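You operate a simulated robot arm through the tools that you are given. There is no shell and no other tool.

Carry out the task below with a simulated robot arm. There is one attempt and no reset: what you move stays moved.

## Task
Bring gauge B to about 50 bar with the hand pump.
Fine: first stop the pump and bleed line B to zero; silver bleed knob and silver lever shut before you pump.

Only the result counts: the job must be done as asked and must still hold three seconds after the hand-in. Knocking over, shifting, dropping, spilling or breaking anything else fails it.

## Robot
A 5-joint arm with a two-finger parallel gripper, fixed in place. Base frame: the origin is at the foot of the arm, x ahead of it, y to its left, z up. Units: mm, degrees, N and s.
It reaches about 1134 mm from its shoulder. Its first joint turns from -149.0 to 149.0 degrees. Payload 1.57 kg.
The tool frame sits at the grasp point between the pads (the TCP): z along the fingers, y along the line on which they close. The tips reach 30 mm beyond it. Largest opening 110 mm; finger width 24, thickness 12; the body of the gripper, 48 by 112 mm, starts 78 mm behind the TCP.
Orientation is that of the tool frame in the base frame, as a unit quaternion [w, x, y, z]. With the fingers straight down and closing along the base's y, the tool's x points along the base's -x, its y along +y and its z along -z.

## Interface
- The arm moves only by the tool drive_tool. Its arguments are lists of equal length, an entry for each row: "turn": the turn, a rotation vector about the base's x, y, z in degrees, a list of three; "delta_pos": the shift along the base's x, y, z in mm, a list of three; "fingers": the closure in counts, from 0 (fully open) to 255 (shut). In form: {"turn": [[ax, ay, az], ...], "delta_pos": [[x, y, z], ...], "fingers": [fingers, ...]}. A call has 1 to 20 rows; each row is the pose to reach, as a shift and turn from the pose commanded when the call began. Each row takes 0.2 s and may step no farther than 50 mm and 8.6 degrees from the row before; otherwise, or with a gripper value out of range, the whole call is refused. Where a pose cannot be reached the arm comes as near as it can. A force on the tool above 40 N (or 10 N above the force at the start of the call, whichever is more), or a blocked arm, ends the call early, and 0.2 s more pass. Each finger travels about 72 mm/s and halts on what it meets, pressing with about 38 N; the grip force reading is that of the motor and also rises with nothing between the fingers. The clock runs only during rows and for 0.2 s after the last one: add rows that repeat a pose to give the fingers time. It gives the time, the measured TCP pose, the force on the tool (base axes), the opening and the grip force at its end, in the units of the frame above (readings bear some noise), with the torque about the TCP (base axes, N m) and any sound that the robot's microphone picked up, and new pictures: "views" is both (left out), scene, wrist or none.
- Cameras (640 x 400 px; columns grow to the right, rows downward): "scene" is fixed at [220.2, 650.9, 1184]; the picture's right is [-0.92, -0.40, 0.00], its down [-0.14, 0.31, -0.94] and it looks along [0.38, -0.86, -0.34] (base axes); focal length 363 px, centre (320, 200). "wrist" rides on the gripper at [70, 16, -141] in the tool frame; the picture's right is [-0.23, 0.97, 0.00], its down [-0.85, -0.20, -0.48] and it looks along [-0.47, -0.11, 0.88] (tool axes); focal length 222 px, centre (320, 200). There is no depth. A picture from a camera that has moved, and an enlarged one, comes with that camera's place and axes in the base frame and with its lens.
- move_column(by): slides the trunk up (or, below 0, down) by that many mm; the arm rides with it, the base frame stays. It gives what a move gives, with no picture.
- zoom(camera, box): a new picture of the part [left, top, right, bottom] of that camera's present view, enlarged. The clock stands still meanwhile.
- sign_off(): hands the job in; it is judged then, once.

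Places have to be worked out from the pictures, the camera data and where the tool is seen. Open the gripper and draw the arm clear of the work before you hand the job in, unless the task says otherwise.

The tools are called after "Call:" by a JSON object that holds its "fn" and its "kwargs". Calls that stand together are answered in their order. drive_tool: Moves the arm, as the interface text tells. Its arguments: {"type":"object","properties":{"turn":{"type":"array"},"delta_pos":{"type":"array"},"fingers":{"type":"array"},"views":{"type":"string","enum":["both","scene","wrist","none"]}},"required":["turn","delta_pos","fingers"]} The other tools are called the same way: move_column (by) slides the trunk up or down; zoom (camera, box) takes an enlarged picture of a part of a camera's view; sign_off () hands the job in.

At the start:

```text
t: 0.0
position: [680.3, 13.3, 998.0]
tcp_rot: [-0.001, 0.0, 1.0, 0.0]
force: [0.3, -0.6, 0.0]
wrist_torque: [0.0, 0.0, -0.01]
opening: 110.0
gripper_force: 0.0
trunk travel left (down, up): [-732.0, 238.0]
```

scene: 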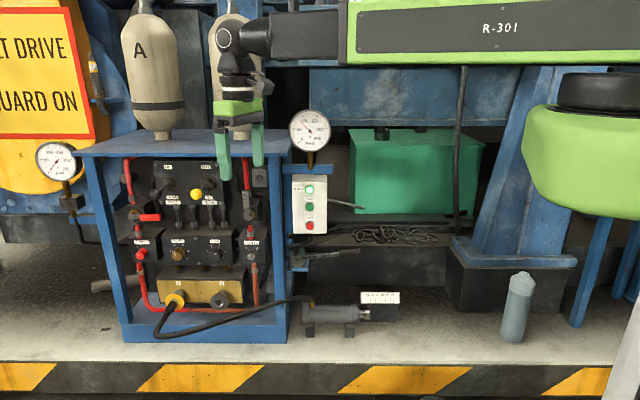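
wrist: 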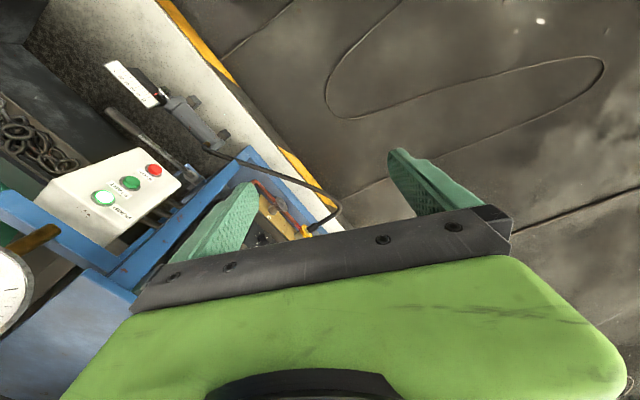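

I'll start by looking closely at the hydraulic stand, the gauges, and the switch box in the scene picture.

Call:
{"fn": "zoom", "kwargs": {"camera": "scene", "box": [100, 140, 300, 265]}}

Call:
{"fn": "zoom", "kwargs": {"camera": "scene", "box": [120, 220, 280, 320]}}

Call:
{"fn": "zoom", "kwargs": {"camera": "scene", "box": [270, 90, 366, 150]}}

Call:
{"fn": "zoom", "kwargs": {"camera": "scene", "box": [280, 160, 376, 240]}}

Call:
{"fn": "zoom", "kwargs": {"camera": "scene", "box": [20, 130, 116, 190]}}

Call:
{"fn": "zoom", "kwargs": {"camera": "scene", "box": [280, 240, 420, 345]}}

```text
3.20 times, centred on (200, 202) of scene
camera zoom: at [220.2, 650.9, 1184.0], right [-0.92, -0.4, 0.0], down [-0.14, 0.31, -0.94], along [0.38, -0.86, -0.34], focal length 1163 px, centre (704, 192)
```

zoom: 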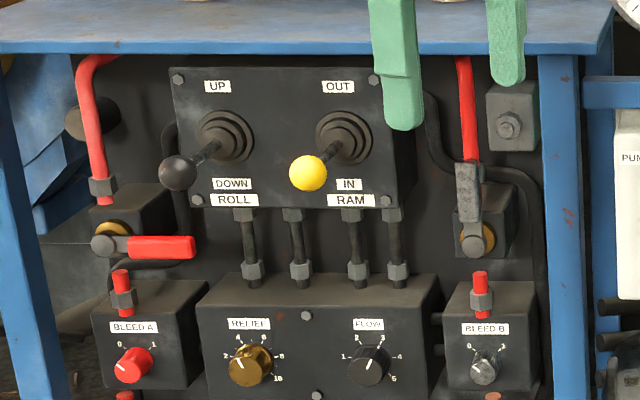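

```text
4.00 times, centred on (200, 270) of scene
camera zoom: at [220.2, 650.9, 1184.0], right [-0.92, -0.4, 0.0], down [-0.14, 0.31, -0.94], along [0.38, -0.86, -0.34], focal length 1453 px, centre (800, -80)
```

zoom: 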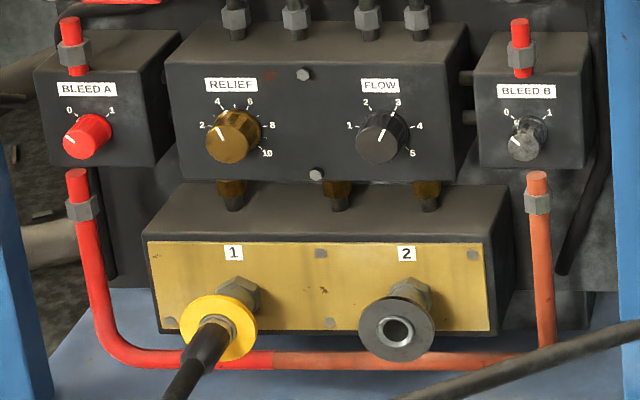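

```text
6.67 times, centred on (318, 120) of scene
camera zoom: at [220.2, 650.9, 1184.0], right [-0.92, -0.4, 0.0], down [-0.14, 0.31, -0.94], along [0.38, -0.86, -0.34], focal length 2422 px, centre (333, 733)
```

zoom: 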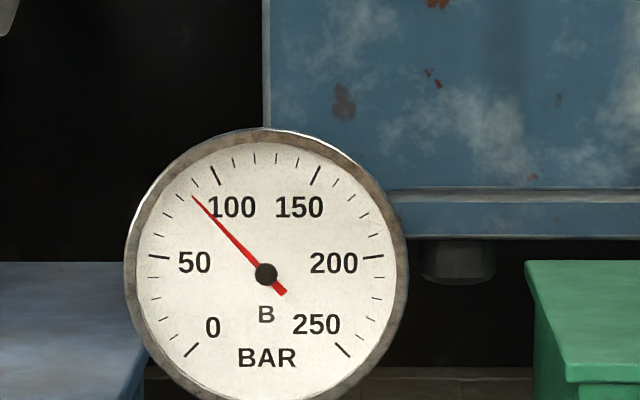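

```text
5.00 times, centred on (328, 200) of scene
camera zoom: at [220.2, 650.9, 1184.0], right [-0.92, -0.4, 0.0], down [-0.14, 0.31, -0.94], along [0.38, -0.86, -0.34], focal length 1817 px, centre (280, 200)
```

zoom: 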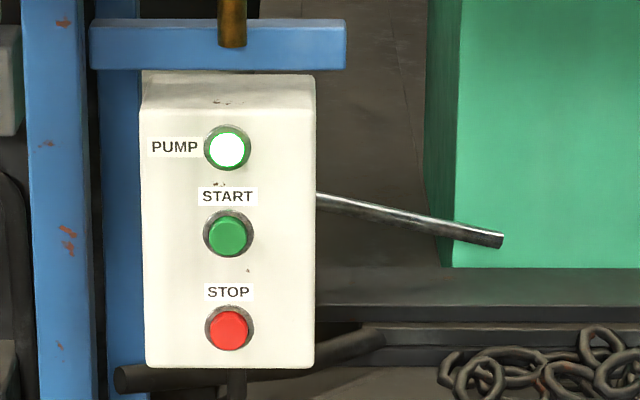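

```text
6.67 times, centred on (68, 160) of scene
camera zoom: at [220.2, 650.9, 1184.0], right [-0.92, -0.4, 0.0], down [-0.14, 0.31, -0.94], along [0.38, -0.86, -0.34], focal length 2422 px, centre (2000, 467)
```

zoom: 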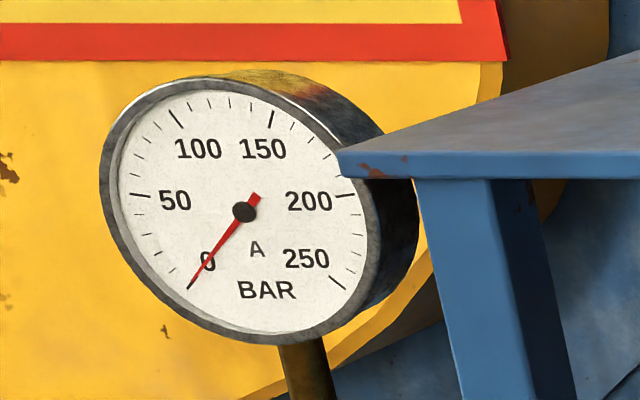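

```text
3.81 times, centred on (350, 292) of scene
camera zoom: at [220.2, 650.9, 1184.0], right [-0.92, -0.4, 0.0], down [-0.14, 0.31, -0.94], along [0.38, -0.86, -0.34], focal length 1384 px, centre (206, -152)
```

zoom: 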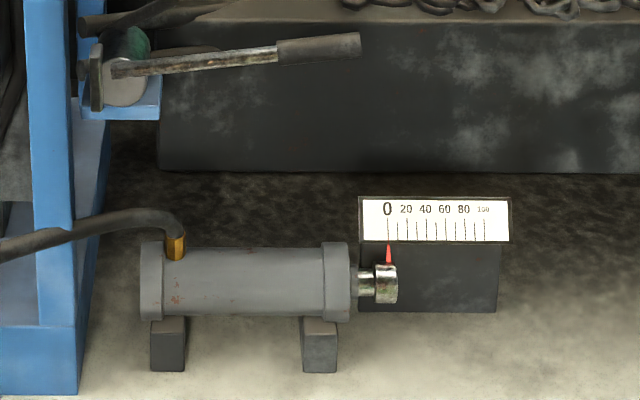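

STOP button triangulates to roughly (692, -335, 706). I need a better second view of the stand, so I'll draw the arm back and tilt the tool outward, so the wrist camera looks at the stand front.

Call:
{"fn": "drive_tool", "kwargs": {"turn": [[-0.69, -5.22, -1.79], [-1.38, -10.44, -3.58], [-2.06, -15.66, -5.36], [-2.75, -20.88, -7.15], [-3.44, -26.1, -8.94], [-4.13, -31.3, -10.7], [-4.81, -36.5, -12.5], [-5.5, -41.75, -14.3]], "delta_pos": [[-24, -18, -25], [-49, -36, -49], [-74, -53, -74], [-98, -71, -99], [-123, -89, -124], [-148, -106, -148], [-172, -124, -173], [-197, -142, -198]], "fingers": [0, 0, 0, 0, 0, 0, 0, 0]}}

```text
t: 1.8
position: [698.5, -211.2, 1059.4]
tcp_rot: [0.352, 0.121, 0.927, -0.045]
force: [0.1, 0.2, -0.8]
wrist_torque: [0.02, 0.01, -0.01]
opening: 110.0
gripper_force: 0.0
out of reach, approached as far as the arm can: row 1, 2, 3, 4, 5, 6, 7, 8
trunk travel left (down, up): [-732.0, 238.0]
camera wrist: at [562.3, -157.3, 1118.4], right [0.42, 0.9, 0.15], down [0.26, -0.28, 0.93], along [0.87, -0.35, -0.35], focal length 222 px, centre (320, 200)
```

scene: 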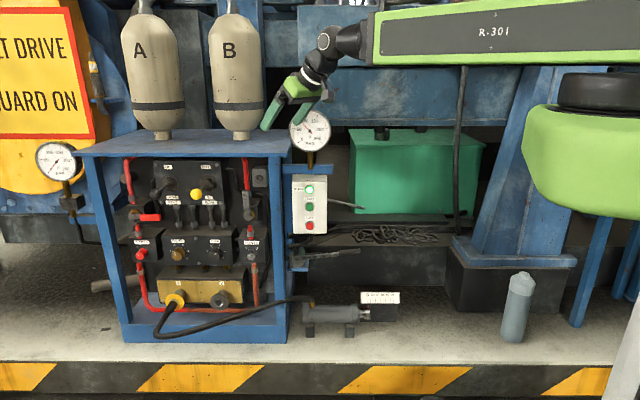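
wrist: 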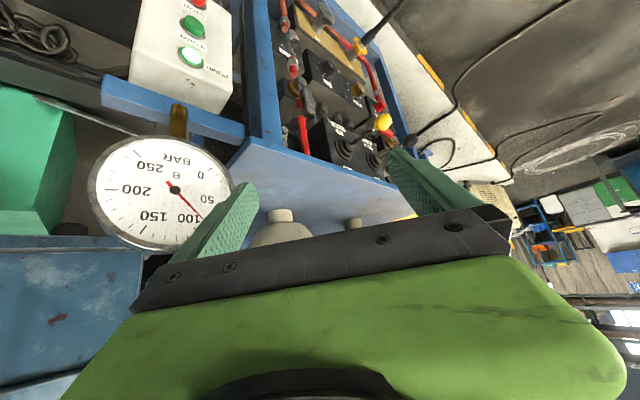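

The arm can't fold in that close, so it ended at (698, -211, 1059). This view still shows the panel from above, so I'll enlarge it to triangulate the parts.

Call:
{"fn": "zoom", "kwargs": {"camera": "wrist", "box": [240, 0, 480, 150]}}

Call:
{"fn": "zoom", "kwargs": {"camera": "wrist", "box": [80, 0, 320, 150]}}

Call:
{"fn": "zoom", "kwargs": {"camera": "scene", "box": [220, 220, 284, 260]}}

Call:
{"fn": "zoom", "kwargs": {"camera": "scene", "box": [212, 155, 292, 205]}}

Call:
{"fn": "zoom", "kwargs": {"camera": "scene", "box": [280, 235, 376, 295]}}

```text
2.67 times, centred on (360, 75) of wrist
camera zoom: at [562.3, -157.3, 1118.4], right [0.42, 0.9, 0.15], down [0.26, -0.28, 0.93], along [0.87, -0.35, -0.35], focal length 592 px, centre (213, 533)
```

zoom: 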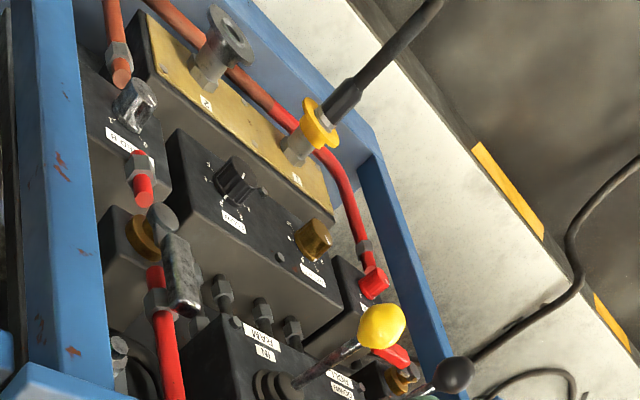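

```text
2.67 times, centred on (200, 75) of wrist
camera zoom: at [562.3, -157.3, 1118.4], right [0.42, 0.9, 0.15], down [0.26, -0.28, 0.93], along [0.87, -0.35, -0.35], focal length 592 px, centre (640, 533)
```

zoom: 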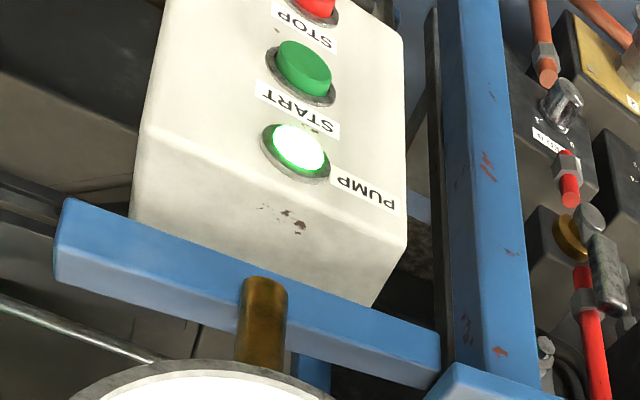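

```text
10.00 times, centred on (252, 240) of scene
camera zoom: at [220.2, 650.9, 1184.0], right [-0.92, -0.4, 0.0], down [-0.14, 0.31, -0.94], along [0.38, -0.86, -0.34], focal length 3633 px, centre (1000, -200)
```

zoom: 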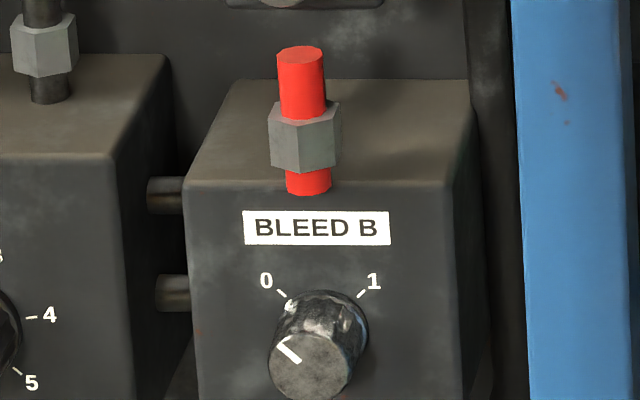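

```text
8.00 times, centred on (252, 180) of scene
camera zoom: at [220.2, 650.9, 1184.0], right [-0.92, -0.4, 0.0], down [-0.14, 0.31, -0.94], along [0.38, -0.86, -0.34], focal length 2907 px, centre (864, 360)
```

zoom: 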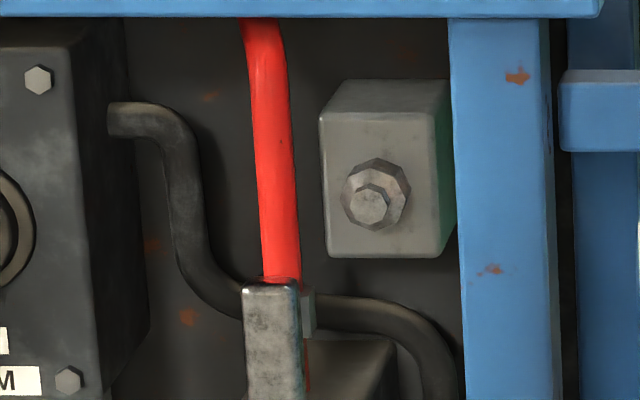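

```text
6.67 times, centred on (328, 265) of scene
camera zoom: at [220.2, 650.9, 1184.0], right [-0.92, -0.4, 0.0], down [-0.14, 0.31, -0.94], along [0.38, -0.86, -0.34], focal length 2422 px, centre (267, -233)
```

zoom: 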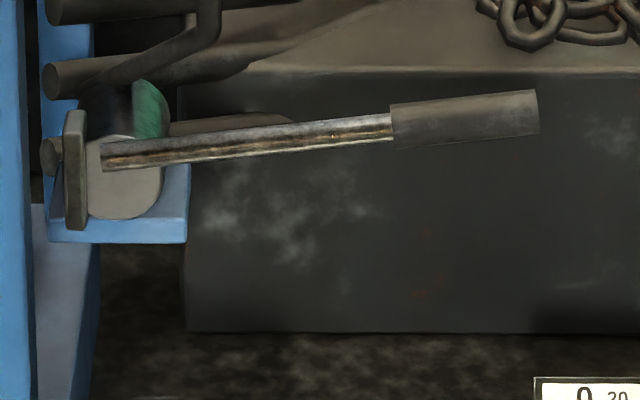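

With careful least squares: START ≈ (700,-354,758), STOP ≈ (700,-355,692), bleed B knob front ≈ (904,-297,556), pump handle end ≈ (564,-493,556). The panel faces along (-0.40, 0.92). I'll swing back to y≈0, clear of the stand, before lowering the trunk.

Call:
{"fn": "drive_tool", "kwargs": {"turn": [[0, 0, 3], [0, 0, 6], [0, 0, 9], [0, 0, 12], [0, 0, 15]], "delta_pos": [[0, 45, 0], [0, 90, 0], [0, 135, 0], [0, 180, 0], [0, 220, 0]], "fingers": [0, 0, 0, 0, 0], "views": "none"}}

```text
t: 3.0
position: [732.1, 10.1, 1060.2]
tcp_rot: [0.357, -0.001, 0.934, 0.001]
force: [0.9, 0.1, 1.3]
wrist_torque: [0.02, 0.02, -0.03]
opening: 109.8
gripper_force: 0.0
out of reach, approached as far as the arm can: row 1, 2, 3, 4, 5
trunk travel left (down, up): [-732.0, 238.0]
```

The arm is now clear at y≈10. I'll lower the trunk by 300 mm in two steps so the arm works at panel height.

Call:
{"fn": "move_column", "kwargs": {"by": -150}}

Call:
{"fn": "move_column", "kwargs": {"by": -150}}

```text
t: 4.8
position: [733.0, 10.1, 910.2]
tcp_rot: [0.357, -0.001, 0.934, 0.001]
force: [-0.5, -0.2, -0.5]
wrist_torque: [0.03, 0.0, -0.02]
opening: 109.9
gripper_force: 0.0
trunk travel left (down, up): [-582.0, 388.0]
```

```text
t: 6.5
position: [732.1, 9.6, 760.0]
tcp_rot: [0.357, -0.001, 0.934, 0.0]
force: [-0.5, -0.1, -0.2]
wrist_torque: [0.01, 0.02, -0.01]
opening: 110.2
gripper_force: 0.1
trunk travel left (down, up): [-432.0, 538.0]
```

Trunk is down 300 mm. I'll try a small inward and downward test move and take pictures.

Call:
{"fn": "drive_tool", "kwargs": {"turn": [[0, 0, 0], [0, 0, 0]], "delta_pos": [[-25, 0, -25], [-50, 0, -50]], "fingers": [0, 0]}}

```text
t: 7.1
position: [733.5, 10.8, 760.3]
tcp_rot: [0.357, -0.001, 0.934, 0.0]
force: [0.6, 0.6, 0.0]
wrist_torque: [0.02, -0.03, -0.02]
opening: 110.0
gripper_force: 0.1
out of reach, approached as far as the arm can: row 1, 2
trunk travel left (down, up): [-432.0, 538.0]
camera wrist: at [587.4, 26.6, 818.4], right [0.17, 0.97, 0.15], down [0.32, -0.2, 0.93], along [0.93, -0.11, -0.34], focal length 222 px, centre (320, 200)
```

scene: 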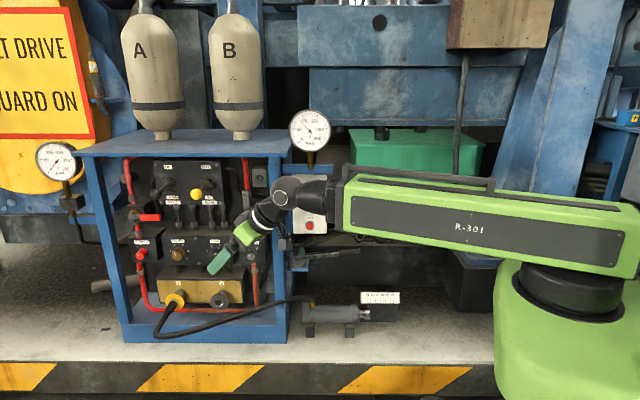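
wrist: 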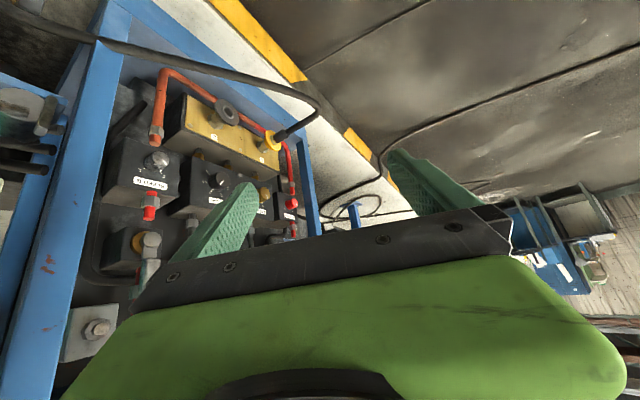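

The arm looks like a beam that is already fully retracted at r≈570 for the wrist. I'll test whether it can move straight down and outward on its own.

Call:
{"fn": "drive_tool", "kwargs": {"turn": [[0, 0, 0], [0, 0, 0]], "delta_pos": [[0, 0, -25], [0, 0, -50]], "fingers": [0, 0], "views": "none"}}

Call:
{"fn": "drive_tool", "kwargs": {"turn": [[0, 0, 0], [0, 0, 0]], "delta_pos": [[25, 0, 0], [50, 0, 0]], "fingers": [0, 0], "views": "none"}}

```text
t: 7.7
position: [731.9, 11.8, 760.1]
tcp_rot: [0.357, 0.0, 0.934, -0.001]
force: [0.2, 0.4, -0.8]
wrist_torque: [0.02, -0.02, 0.03]
opening: 110.0
gripper_force: 0.0
out of reach, approached as far as the arm can: row 1, 2
trunk travel left (down, up): [-432.0, 538.0]
```

```text
t: 8.3
position: [780.9, 10.8, 760.4]
tcp_rot: [0.357, -0.001, 0.934, 0.0]
force: [0.0, 0.2, 0.3]
wrist_torque: [-0.03, 0.02, -0.01]
opening: 109.9
gripper_force: 0.0
trunk travel left (down, up): [-432.0, 538.0]
```

Outward works, down does not. I'll test upward to learn whether the height at a fixed tilt is set only by the trunk.

Call:
{"fn": "drive_tool", "kwargs": {"turn": [[0, 0, 0]], "delta_pos": [[0, 0, 30]], "fingers": [0], "views": "none"}}

Call:
{"fn": "drive_tool", "kwargs": {"turn": [[0, 0, 0]], "delta_pos": [[0, 0, -30]], "fingers": [0], "views": "none"}}

```text
t: 8.7
position: [781.3, 11.5, 760.6]
tcp_rot: [0.357, -0.001, 0.934, 0.001]
force: [0.5, 0.5, -0.1]
wrist_torque: [0.02, -0.01, -0.05]
opening: 110.1
gripper_force: 0.0
out of reach, approached as far as the arm can: row 1
trunk travel left (down, up): [-432.0, 538.0]
```

```text
t: 9.1
position: [780.4, 9.7, 758.7]
tcp_rot: [0.356, -0.001, 0.934, 0.0]
force: [0.2, 0.9, -0.2]
wrist_torque: [0.01, 0.02, 0.01]
opening: 110.3
gripper_force: 0.0
out of reach, approached as far as the arm can: row 1
trunk travel left (down, up): [-432.0, 538.0]
```

So height is set only by the trunk, and the arm itself extends, yaws, pitches and spins (wrist joint ~243 mm behind the TCP). I'll enlarge the present wrist view of the panel for better positions.

Call:
{"fn": "zoom", "kwargs": {"camera": "wrist", "box": [0, 60, 256, 220]}}

Call:
{"fn": "zoom", "kwargs": {"camera": "wrist", "box": [60, 120, 188, 200]}}

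```text
2.50 times, centred on (128, 140) of wrist
camera zoom: at [635.4, 26.8, 818.4], right [0.17, 0.97, 0.15], down [0.32, -0.2, 0.93], along [0.93, -0.11, -0.34], focal length 555 px, centre (800, 350)
```

zoom: 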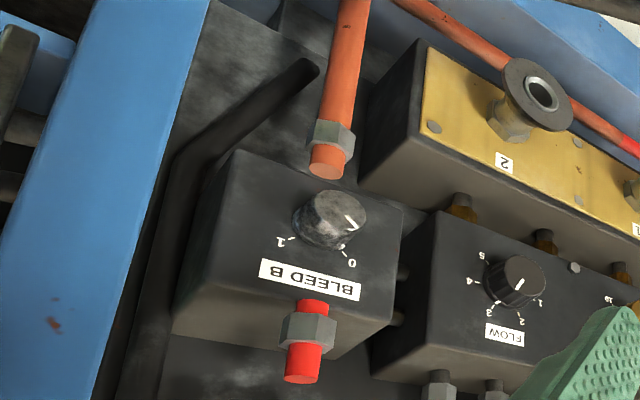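

```text
5.00 times, centred on (124, 160) of wrist
camera zoom: at [635.4, 26.8, 818.4], right [0.17, 0.97, 0.15], down [0.32, -0.2, 0.93], along [0.93, -0.11, -0.34], focal length 1111 px, centre (1300, 400)
```

zoom: 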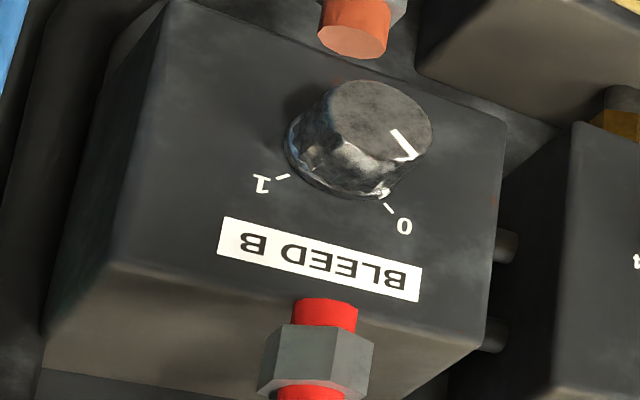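

I'll check the kinematics with a small test: a 100 mm sideways swing with matching turn, reading back how position and orientation relate.

Call:
{"fn": "drive_tool", "kwargs": {"turn": [[0, 0, -3.2], [0, 0, -6.4], [0, 0, -6.4]], "delta_pos": [[-20, -42, 0], [-43, -83, 0], [-43, -83, 0]], "fingers": [0, 0, 0], "views": "none"}}

```text
t: 9.9
position: [737.4, -73.2, 759.8]
tcp_rot: [0.358, 0.052, 0.932, -0.02]
force: [-0.2, -0.1, 0.2]
wrist_torque: [-0.02, -0.01, 0.0]
opening: 110.1
gripper_force: 0.0
trunk travel left (down, up): [-432.0, 538.0]
```

Tool yaw is -6.4° while the position yaw is -5.7°, a mismatch of ~9.5 mm sideways. I'll command a pure 4° yaw to see whether that offset is fixed.

Call:
{"fn": "drive_tool", "kwargs": {"turn": [[0, 0, -4], [0, 0, -4]], "delta_pos": [[0, 0, 0], [0, 0, 0]], "fingers": [0, 0], "views": "none"}}

```text
t: 10.5
position: [737.8, -72.7, 758.9]
tcp_rot: [0.356, 0.085, 0.93, -0.033]
force: [-0.1, 1.1, -0.9]
wrist_torque: [0.01, -0.01, 0.01]
opening: 110.2
gripper_force: 0.0
trunk travel left (down, up): [-432.0, 538.0]
```

The tool yawed 4° on its own with the position unchanged, so there is more yaw freedom than I assumed. I'll test a further 16° of yaw in place.

Call:
{"fn": "drive_tool", "kwargs": {"turn": [[0, 0, -8], [0, 0, -16], [0, 0, -16]], "delta_pos": [[0, 0, 0], [0, 0, 0], [0, 0, 0]], "fingers": [0, 0, 0]}}

```text
t: 11.3
position: [737.9, -74.3, 759.9]
tcp_rot: [0.349, 0.213, 0.909, -0.081]
force: [-0.2, -0.4, 0.5]
wrist_torque: [0.02, 0.04, -0.01]
opening: 110.0
gripper_force: 0.1
trunk travel left (down, up): [-432.0, 538.0]
camera wrist: at [615.4, 5.9, 818.4], right [0.58, 0.8, 0.15], down [0.19, -0.32, 0.93], along [0.79, -0.51, -0.34], focal length 222 px, centre (320, 200)
```

scene: 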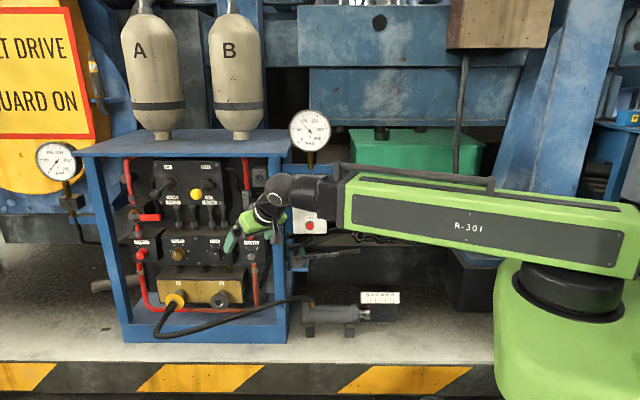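
wrist: 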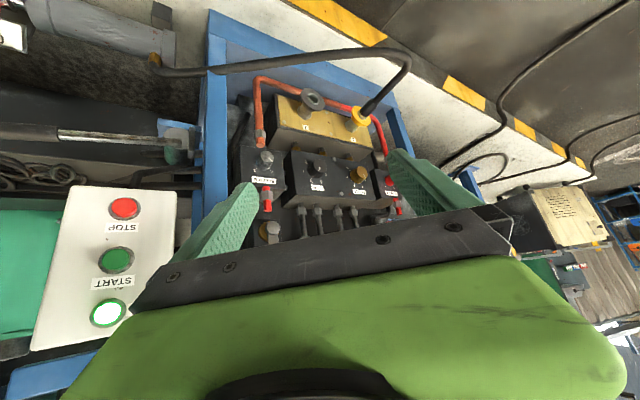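

Tool yaw is independent of arm yaw (-26° here with the beam at ~0°), so I can approach the panel square-on. I'll turn the tool to horizontal, pointing along the panel normal (yaw ≈ -66°), well in front of the panel.

Call:
{"fn": "drive_tool", "kwargs": {"turn": [[-4.44, -4.24, -4.68], [-8.88, -8.48, -9.35], [-13.3, -12.7, -14.0], [-17.75, -16.95, -18.7], [-22.2, -21.2, -23.4], [-26.6, -25.4, -28.05], [-31.1, -29.7, -32.7], [-35.5, -33.9, -37.4], [-35.5, -33.9, -37.4]], "delta_pos": [[-6, -21, 22], [-12, -42, 44], [-19, -64, 67], [-25, -85, 90], [-31, -106, 113], [-38, -128, 136], [-44, -149, 159], [-50, -170, 181.6], [-50, -170, 181.6]], "fingers": [30, 60, 90, 120, 150, 180, 210, 255, 255]}}

```text
t: 13.3
position: [688.1, -245.9, 936.9]
tcp_rot: [0.593, 0.386, 0.591, -0.387]
force: [-0.1, -0.8, 0.0]
wrist_torque: [-0.01, -0.01, 0.02]
opening: 0.0
gripper_force: 20.4
out of reach, approached as far as the arm can: row 1, 2, 3, 4, 5, 6, 7, 8, 9
trunk travel left (down, up): [-432.0, 538.0]
camera wrist: at [646.9, -109.7, 867.5], right [0.89, 0.39, 0.23], down [-0.38, 0.36, 0.85], along [0.25, -0.85, 0.47], focal length 222 px, centre (320, 200)
```

scene: 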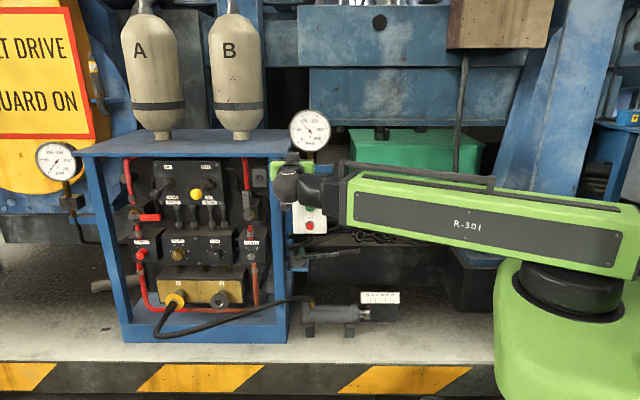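
wrist: 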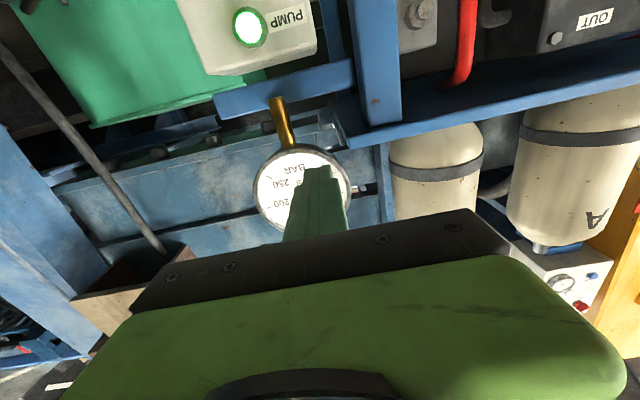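

The tool now points horizontally along the panel normal (yaw -66.2°, pitch ~0) at z=937, fingers shut. I'll lower the trunk 245 mm so the fingertips are level with STOP (z≈692), staying ~75 mm in front of it.

Call:
{"fn": "move_column", "kwargs": {"by": -245}}

Call:
{"fn": "drive_tool", "kwargs": {"turn": [[0, 0, 0]], "delta_pos": [[0, 0, 0]], "fingers": [255]}}

```text
t: 15.8
position: [688.5, -244.5, 692.5]
tcp_rot: [0.593, 0.385, 0.592, -0.387]
force: [-0.3, -0.1, 0.2]
wrist_torque: [0.02, 0.0, -0.01]
opening: 0.0
gripper_force: 21.4
trunk travel left (down, up): [-187.0, 783.0]
```

```text
t: 16.2
position: [689.1, -245.5, 691.8]
tcp_rot: [0.593, 0.386, 0.592, -0.386]
force: [0.1, 0.1, -0.2]
wrist_torque: [0.02, -0.02, 0.0]
opening: 0.2
gripper_force: 21.3
trunk travel left (down, up): [-187.0, 783.0]
camera wrist: at [646.9, -109.5, 622.4], right [0.89, 0.39, 0.23], down [-0.38, 0.36, 0.85], along [0.26, -0.85, 0.47], focal length 222 px, centre (320, 200)
```

scene: 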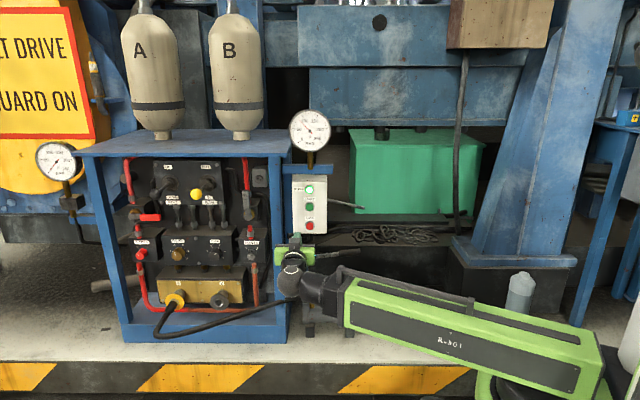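
wrist: 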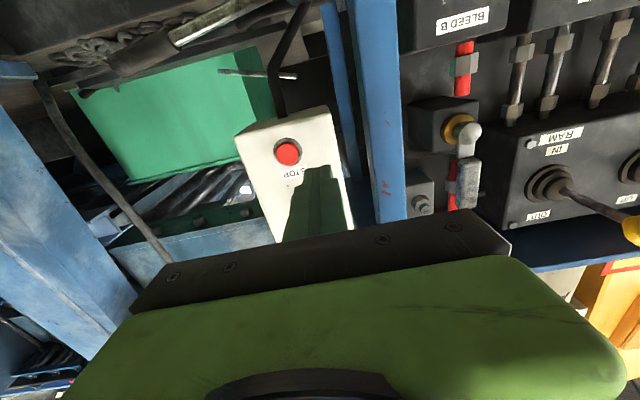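

From this view STOP is at about (702, -360, 686). I'll lower 6 mm and move the fingertips to ~20 mm straight in front of the button, then check.

Call:
{"fn": "move_column", "kwargs": {"by": -6}}

Call:
{"fn": "drive_tool", "kwargs": {"turn": [[0, 0, 0], [0, 0, 0], [0, 0, 0], [0, 0, 0]], "delta_pos": [[-3.6, -34, 0], [-7.2, -60, 0], [-7.2, -68.8, 0], [-7.2, -68.8, 0]], "fingers": [255, 255, 255, 255]}}

```text
t: 16.8
position: [688.5, -244.7, 685.8]
tcp_rot: [0.592, 0.386, 0.592, -0.387]
force: [0.2, 0.5, -0.5]
wrist_torque: [-0.01, 0.02, 0.0]
opening: 0.1
gripper_force: 20.8
trunk travel left (down, up): [-181.0, 789.0]
```

```text
t: 17.8
position: [680.7, -313.7, 687.2]
tcp_rot: [0.593, 0.386, 0.592, -0.386]
force: [0.7, 1.3, 0.0]
wrist_torque: [0.01, -0.03, 0.01]
opening: 0.0
gripper_force: 21.8
trunk travel left (down, up): [-181.0, 789.0]
camera wrist: at [639.1, -177.0, 616.4], right [0.89, 0.39, 0.23], down [-0.38, 0.36, 0.85], along [0.26, -0.85, 0.47], focal length 222 px, centre (320, 200)
```

scene: 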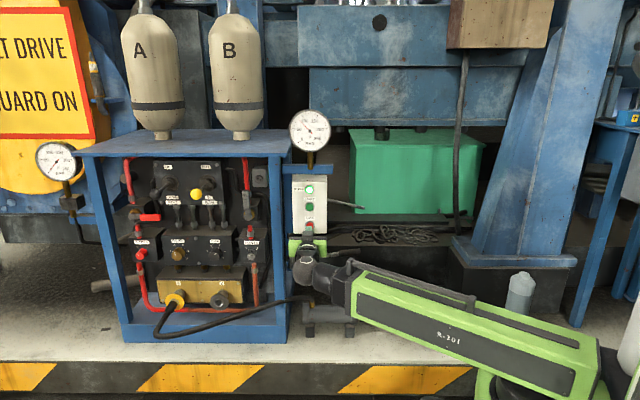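
wrist: 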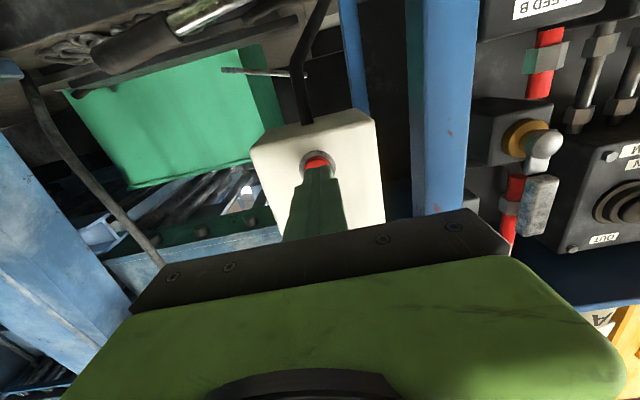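

The fingertips are in front of STOP with the lamp still lit. I'll enlarge the wrist view to check the alignment.

Call:
{"fn": "zoom", "kwargs": {"camera": "wrist", "box": [270, 120, 366, 180]}}

Call:
{"fn": "zoom", "kwargs": {"camera": "scene", "box": [278, 170, 342, 260]}}

```text
6.67 times, centred on (318, 150) of wrist
camera zoom: at [639.1, -177.0, 616.4], right [0.89, 0.39, 0.23], down [-0.38, 0.36, 0.85], along [0.26, -0.85, 0.47], focal length 1481 px, centre (333, 533)
```

zoom: 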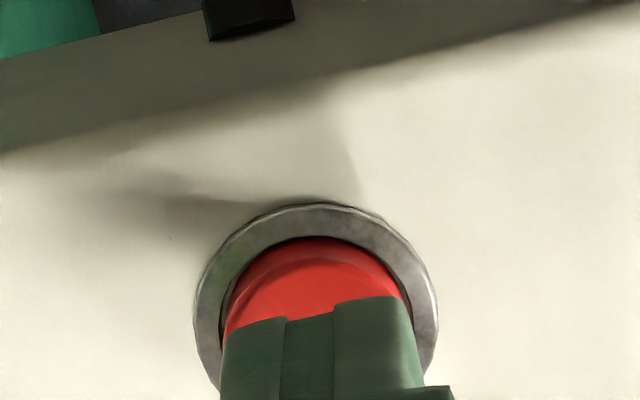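

```text
4.44 times, centred on (310, 215) of scene
camera zoom: at [220.2, 650.9, 1184.0], right [-0.92, -0.4, 0.0], down [-0.14, 0.31, -0.94], along [0.38, -0.86, -0.34], focal length 1615 px, centre (364, 133)
```

zoom: 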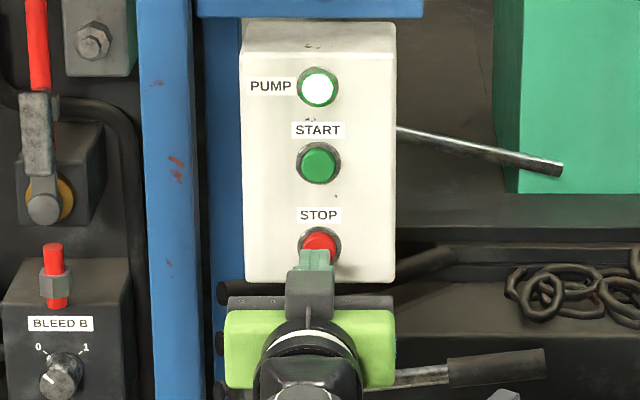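

The tip is well centred on STOP. I'll press straight in along the panel normal in small steps, hold briefly, and look at the lamp.

Call:
{"fn": "drive_tool", "kwargs": {"turn": [[0, 0, 0], [0, 0, 0], [0, 0, 0], [0, 0, 0], [0, 0, 0]], "delta_pos": [[4.8, -11, 0], [7.3, -16.5, 0], [8.9, -20.1, 0], [10.1, -22.9, 0], [11.3, -25.6, 0]], "fingers": [255, 255, 255, 255, 255], "views": "scene"}}

Call:
{"fn": "zoom", "kwargs": {"camera": "scene", "box": [278, 170, 342, 260]}}

```text
t: 18.8
position: [689.6, -330.0, 687.6]
tcp_rot: [0.594, 0.385, 0.592, -0.385]
force: [-70.0, 129.2, -5.4]
wrist_torque: [0.29, -0.1, -0.21]
opening: 0.0
gripper_force: 21.4
trunk travel left (down, up): [-181.0, 789.0]
heard: click
stopped in row 4: the force on the tool passed its limit at 50 N (the readings are from after the stop); the commanded pose is now the measured one
```

scene: 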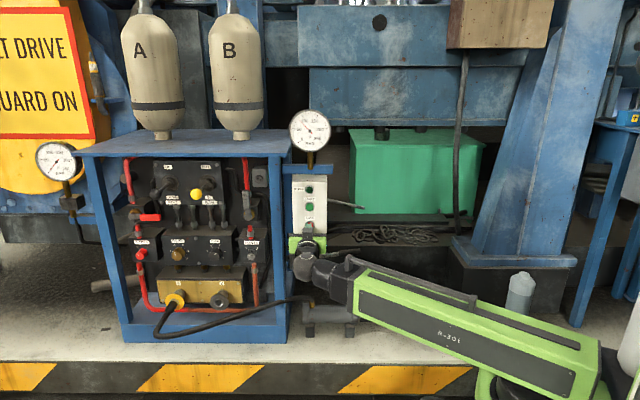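

```text
4.44 times, centred on (310, 215) of scene
camera zoom: at [220.2, 650.9, 1184.0], right [-0.92, -0.4, 0.0], down [-0.14, 0.31, -0.94], along [0.38, -0.86, -0.34], focal length 1615 px, centre (364, 133)
```

zoom: 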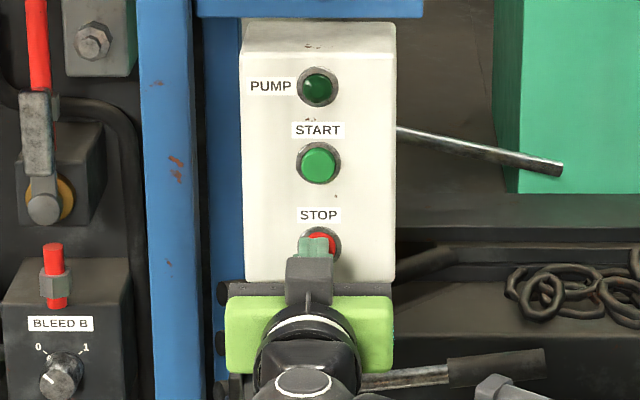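

The pump lamp went out and I heard the click: the pump is stopped. I'll back straight off from the button, then traverse left in front of the stand to the bleed B knob, opening the fingers on the way.

Call:
{"fn": "drive_tool", "kwargs": {"turn": [[0, 0, 0], [0, 0, 0], [0, 0, 0], [0, 0, 0], [0, 0, 0], [0, 0, 0], [0, 0, 0], [0, 0, 0]], "delta_pos": [[-10, 23, 0], [-20.1, 46.1, 0], [18.2, 63, 0], [56.5, 79.9, 0], [94.8, 96.8, 0], [133.1, 113.7, 0], [171.4, 130.6, 0], [171.4, 130.6, 0]], "fingers": [255, 255, 255, 200, 150, 110, 110, 110], "views": "none"}}

Call:
{"fn": "move_column", "kwargs": {"by": -131}}

Call:
{"fn": "drive_tool", "kwargs": {"turn": [[0, 0, 0]], "delta_pos": [[0, 0, 0]], "fingers": [110]}}

```text
t: 20.6
position: [862.9, -202.6, 684.0]
tcp_rot: [0.591, 0.388, 0.594, -0.385]
force: [-0.6, 0.3, -0.3]
wrist_torque: [-0.01, -0.04, 0.01]
opening: 62.6
gripper_force: 0.1
out of reach, approached as far as the arm can: row 7
trunk travel left (down, up): [-181.0, 789.0]
```

```text
t: 22.2
position: [861.8, -204.5, 553.3]
tcp_rot: [0.591, 0.387, 0.594, -0.385]
force: [0.2, -0.6, 0.4]
wrist_torque: [0.01, 0.03, -0.03]
opening: 62.5
gripper_force: 0.0
trunk travel left (down, up): [-50.0, 920.0]
```

```text
t: 22.6
position: [861.5, -203.9, 553.4]
tcp_rot: [0.59, 0.388, 0.594, -0.385]
force: [0.0, 0.7, 0.1]
wrist_torque: [-0.02, 0.05, -0.01]
opening: 62.7
gripper_force: 0.1
trunk travel left (down, up): [-50.0, 920.0]
camera wrist: at [820.5, -67.7, 484.8], right [0.89, 0.39, 0.23], down [-0.37, 0.35, 0.86], along [0.25, -0.85, 0.46], focal length 222 px, centre (320, 200)
```

scene: 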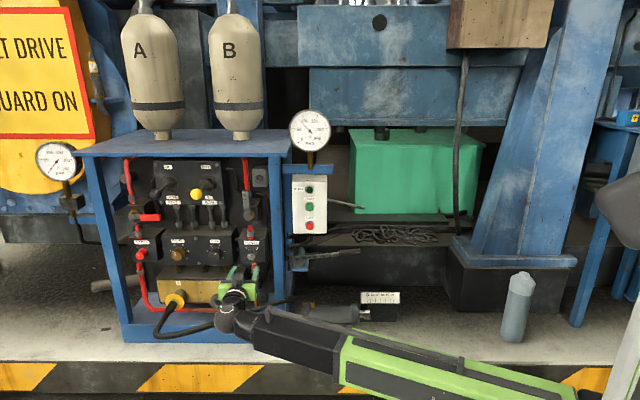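
wrist: 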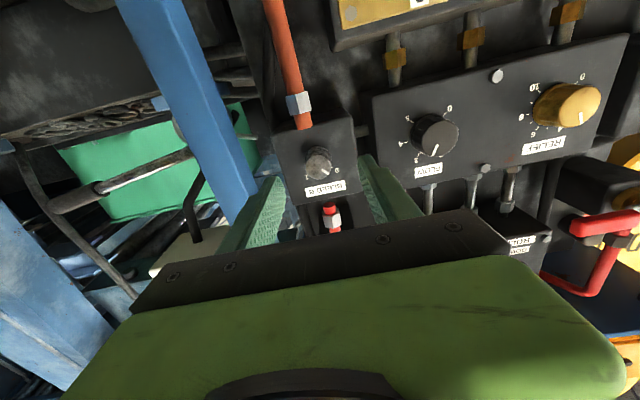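

The knob is centred between the open fingers. I'll enlarge it to measure the alignment, and read gauge B.

Call:
{"fn": "zoom", "kwargs": {"camera": "wrist", "box": [256, 100, 384, 180]}}

Call:
{"fn": "zoom", "kwargs": {"camera": "scene", "box": [270, 90, 366, 150]}}

Call:
{"fn": "zoom", "kwargs": {"camera": "scene", "box": [200, 220, 296, 300]}}

```text
5.00 times, centred on (320, 140) of wrist
camera zoom: at [820.5, -67.7, 484.8], right [0.89, 0.39, 0.23], down [-0.37, 0.35, 0.86], along [0.25, -0.85, 0.46], focal length 1111 px, centre (320, 500)
```

zoom: 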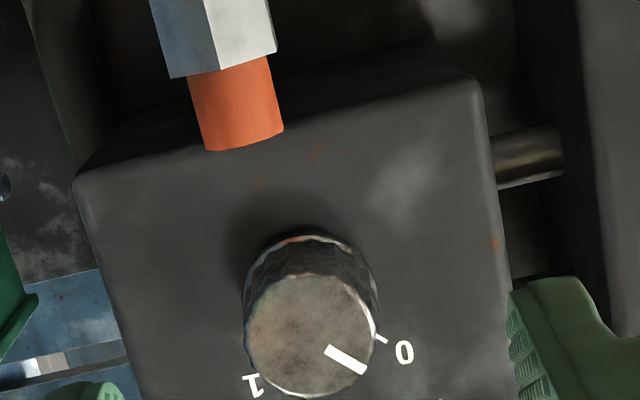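

```text
6.67 times, centred on (318, 120) of scene
camera zoom: at [220.2, 650.9, 1184.0], right [-0.92, -0.4, 0.0], down [-0.14, 0.31, -0.94], along [0.38, -0.86, -0.34], focal length 2422 px, centre (333, 733)
```

zoom: 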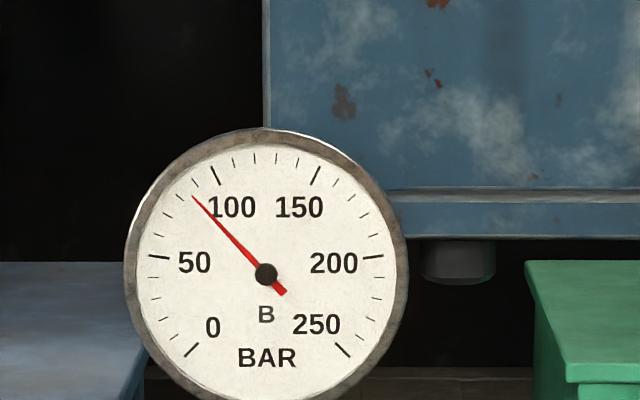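

```text
5.00 times, centred on (248, 260) of scene
camera zoom: at [220.2, 650.9, 1184.0], right [-0.92, -0.4, 0.0], down [-0.14, 0.31, -0.94], along [0.38, -0.86, -0.34], focal length 1817 px, centre (680, -100)
```

zoom: 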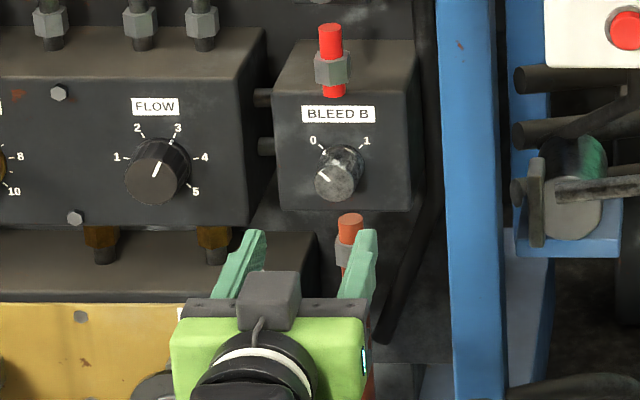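

Knob front is at about (894, -286, 566), roughly 29 mm across. I'll raise 13 mm and advance to ~13 mm short of it, then re-measure.

Call:
{"fn": "move_column", "kwargs": {"by": 13}}

Call:
{"fn": "drive_tool", "kwargs": {"turn": [[0, 0, 0], [0, 0, 0], [0, 0, 0]], "delta_pos": [[5, -22, 0], [14.1, -43, 0], [14.1, -43, 0]], "fingers": [110, 110, 110]}}

Call:
{"fn": "zoom", "kwargs": {"camera": "wrist", "box": [256, 120, 384, 200]}}

```text
t: 23.2
position: [861.2, -203.2, 567.4]
tcp_rot: [0.59, 0.388, 0.594, -0.386]
force: [0.1, 0.5, -0.4]
wrist_torque: [-0.03, -0.01, 0.0]
opening: 62.8
gripper_force: 0.0
trunk travel left (down, up): [-63.0, 907.0]
```

```text
t: 24.0
position: [875.8, -249.3, 566.5]
tcp_rot: [0.591, 0.387, 0.593, -0.385]
force: [-0.6, -0.3, -0.5]
wrist_torque: [0.0, 0.01, 0.01]
opening: 62.6
gripper_force: 0.1
trunk travel left (down, up): [-63.0, 907.0]
camera wrist: at [834.7, -112.5, 497.9], right [0.89, 0.39, 0.23], down [-0.37, 0.35, 0.86], along [0.25, -0.85, 0.46], focal length 222 px, centre (320, 200)
```

scene: 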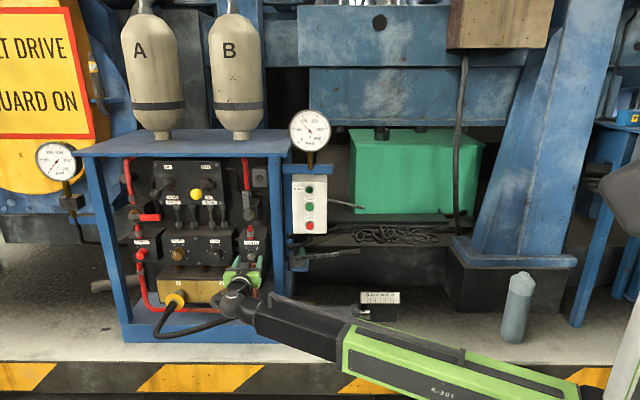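
wrist: 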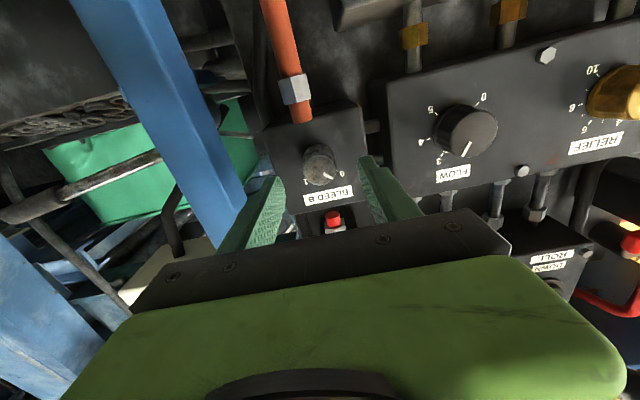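

```text
5.00 times, centred on (320, 160) of wrist
camera zoom: at [834.7, -112.5, 497.9], right [0.89, 0.39, 0.23], down [-0.37, 0.35, 0.86], along [0.25, -0.85, 0.46], focal length 1111 px, centre (320, 400)
```

zoom: 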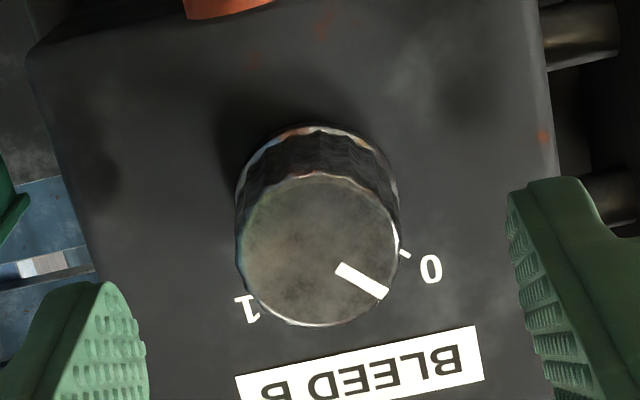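

The knob is on the tool axis to within ~2 mm. I'll advance 25 mm so the fingertips straddle it, without touching the block face.

Call:
{"fn": "drive_tool", "kwargs": {"turn": [[0, 0, 0], [0, 0, 0], [0, 0, 0], [0, 0, 0]], "delta_pos": [[3, -8, 0], [6, -15.5, 0], [9.2, -23.3, 0], [9.2, -23.3, 0]], "fingers": [110, 110, 110, 110], "views": "wrist"}}

Call:
{"fn": "zoom", "kwargs": {"camera": "wrist", "box": [256, 120, 384, 200]}}

```text
t: 25.0
position: [885.6, -271.7, 567.3]
tcp_rot: [0.591, 0.387, 0.593, -0.386]
force: [-0.5, -0.3, -0.8]
wrist_torque: [-0.05, -0.02, -0.01]
opening: 62.7
gripper_force: 0.0
trunk travel left (down, up): [-63.0, 907.0]
camera wrist: at [844.1, -135.0, 497.8], right [0.89, 0.39, 0.23], down [-0.37, 0.35, 0.86], along [0.26, -0.85, 0.46], focal length 222 px, centre (320, 200)
```

wrist: 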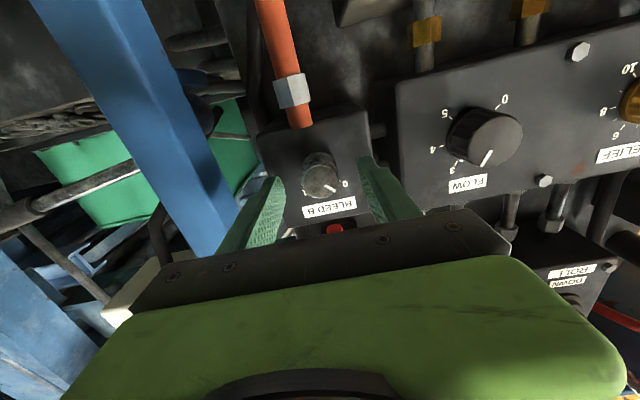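

```text
5.00 times, centred on (320, 160) of wrist
camera zoom: at [844.1, -135.0, 497.8], right [0.89, 0.39, 0.23], down [-0.37, 0.35, 0.86], along [0.26, -0.85, 0.46], focal length 1111 px, centre (320, 400)
```

zoom: 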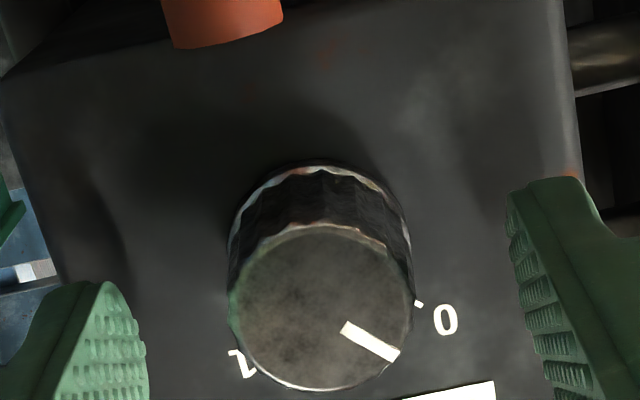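

The knob centre projects exactly on the tool axis. I'll go 4 mm deeper and close on the knob.

Call:
{"fn": "drive_tool", "kwargs": {"turn": [[0, 0, 0], [0, 0, 0], [0, 0, 0], [0, 0, 0], [0, 0, 0]], "delta_pos": [[1.6, -3.7, 0], [1.6, -3.7, 0], [1.6, -3.7, 0], [1.6, -3.7, 0], [1.6, -3.7, 0]], "fingers": [110, 160, 220, 255, 255], "views": "wrist"}}

Call:
{"fn": "zoom", "kwargs": {"camera": "wrist", "box": [256, 120, 384, 200]}}

```text
t: 26.2
position: [887.5, -276.0, 566.9]
tcp_rot: [0.591, 0.387, 0.592, -0.386]
force: [0.9, 1.4, -0.2]
wrist_torque: [-0.01, 0.0, 0.02]
opening: 30.6
gripper_force: 40.1
trunk travel left (down, up): [-63.0, 907.0]
camera wrist: at [846.2, -138.9, 497.9], right [0.89, 0.39, 0.23], down [-0.37, 0.35, 0.86], along [0.26, -0.85, 0.46], focal length 222 px, centre (320, 200)
```

wrist: 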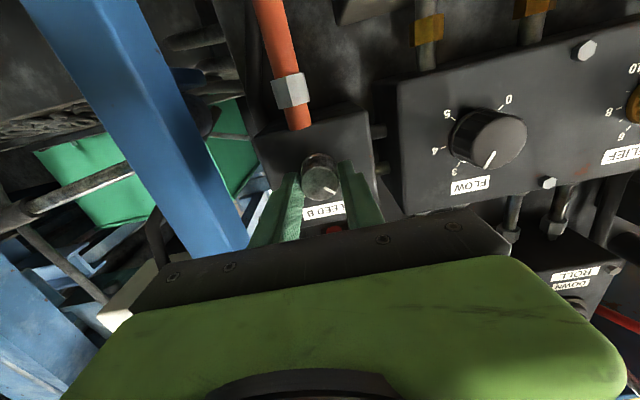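

```text
5.00 times, centred on (320, 160) of wrist
camera zoom: at [846.2, -138.9, 497.9], right [0.89, 0.39, 0.23], down [-0.37, 0.35, 0.86], along [0.26, -0.85, 0.46], focal length 1111 px, centre (320, 400)
```

zoom: 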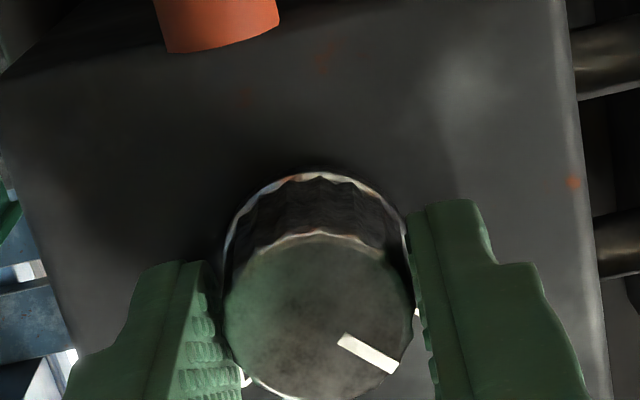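

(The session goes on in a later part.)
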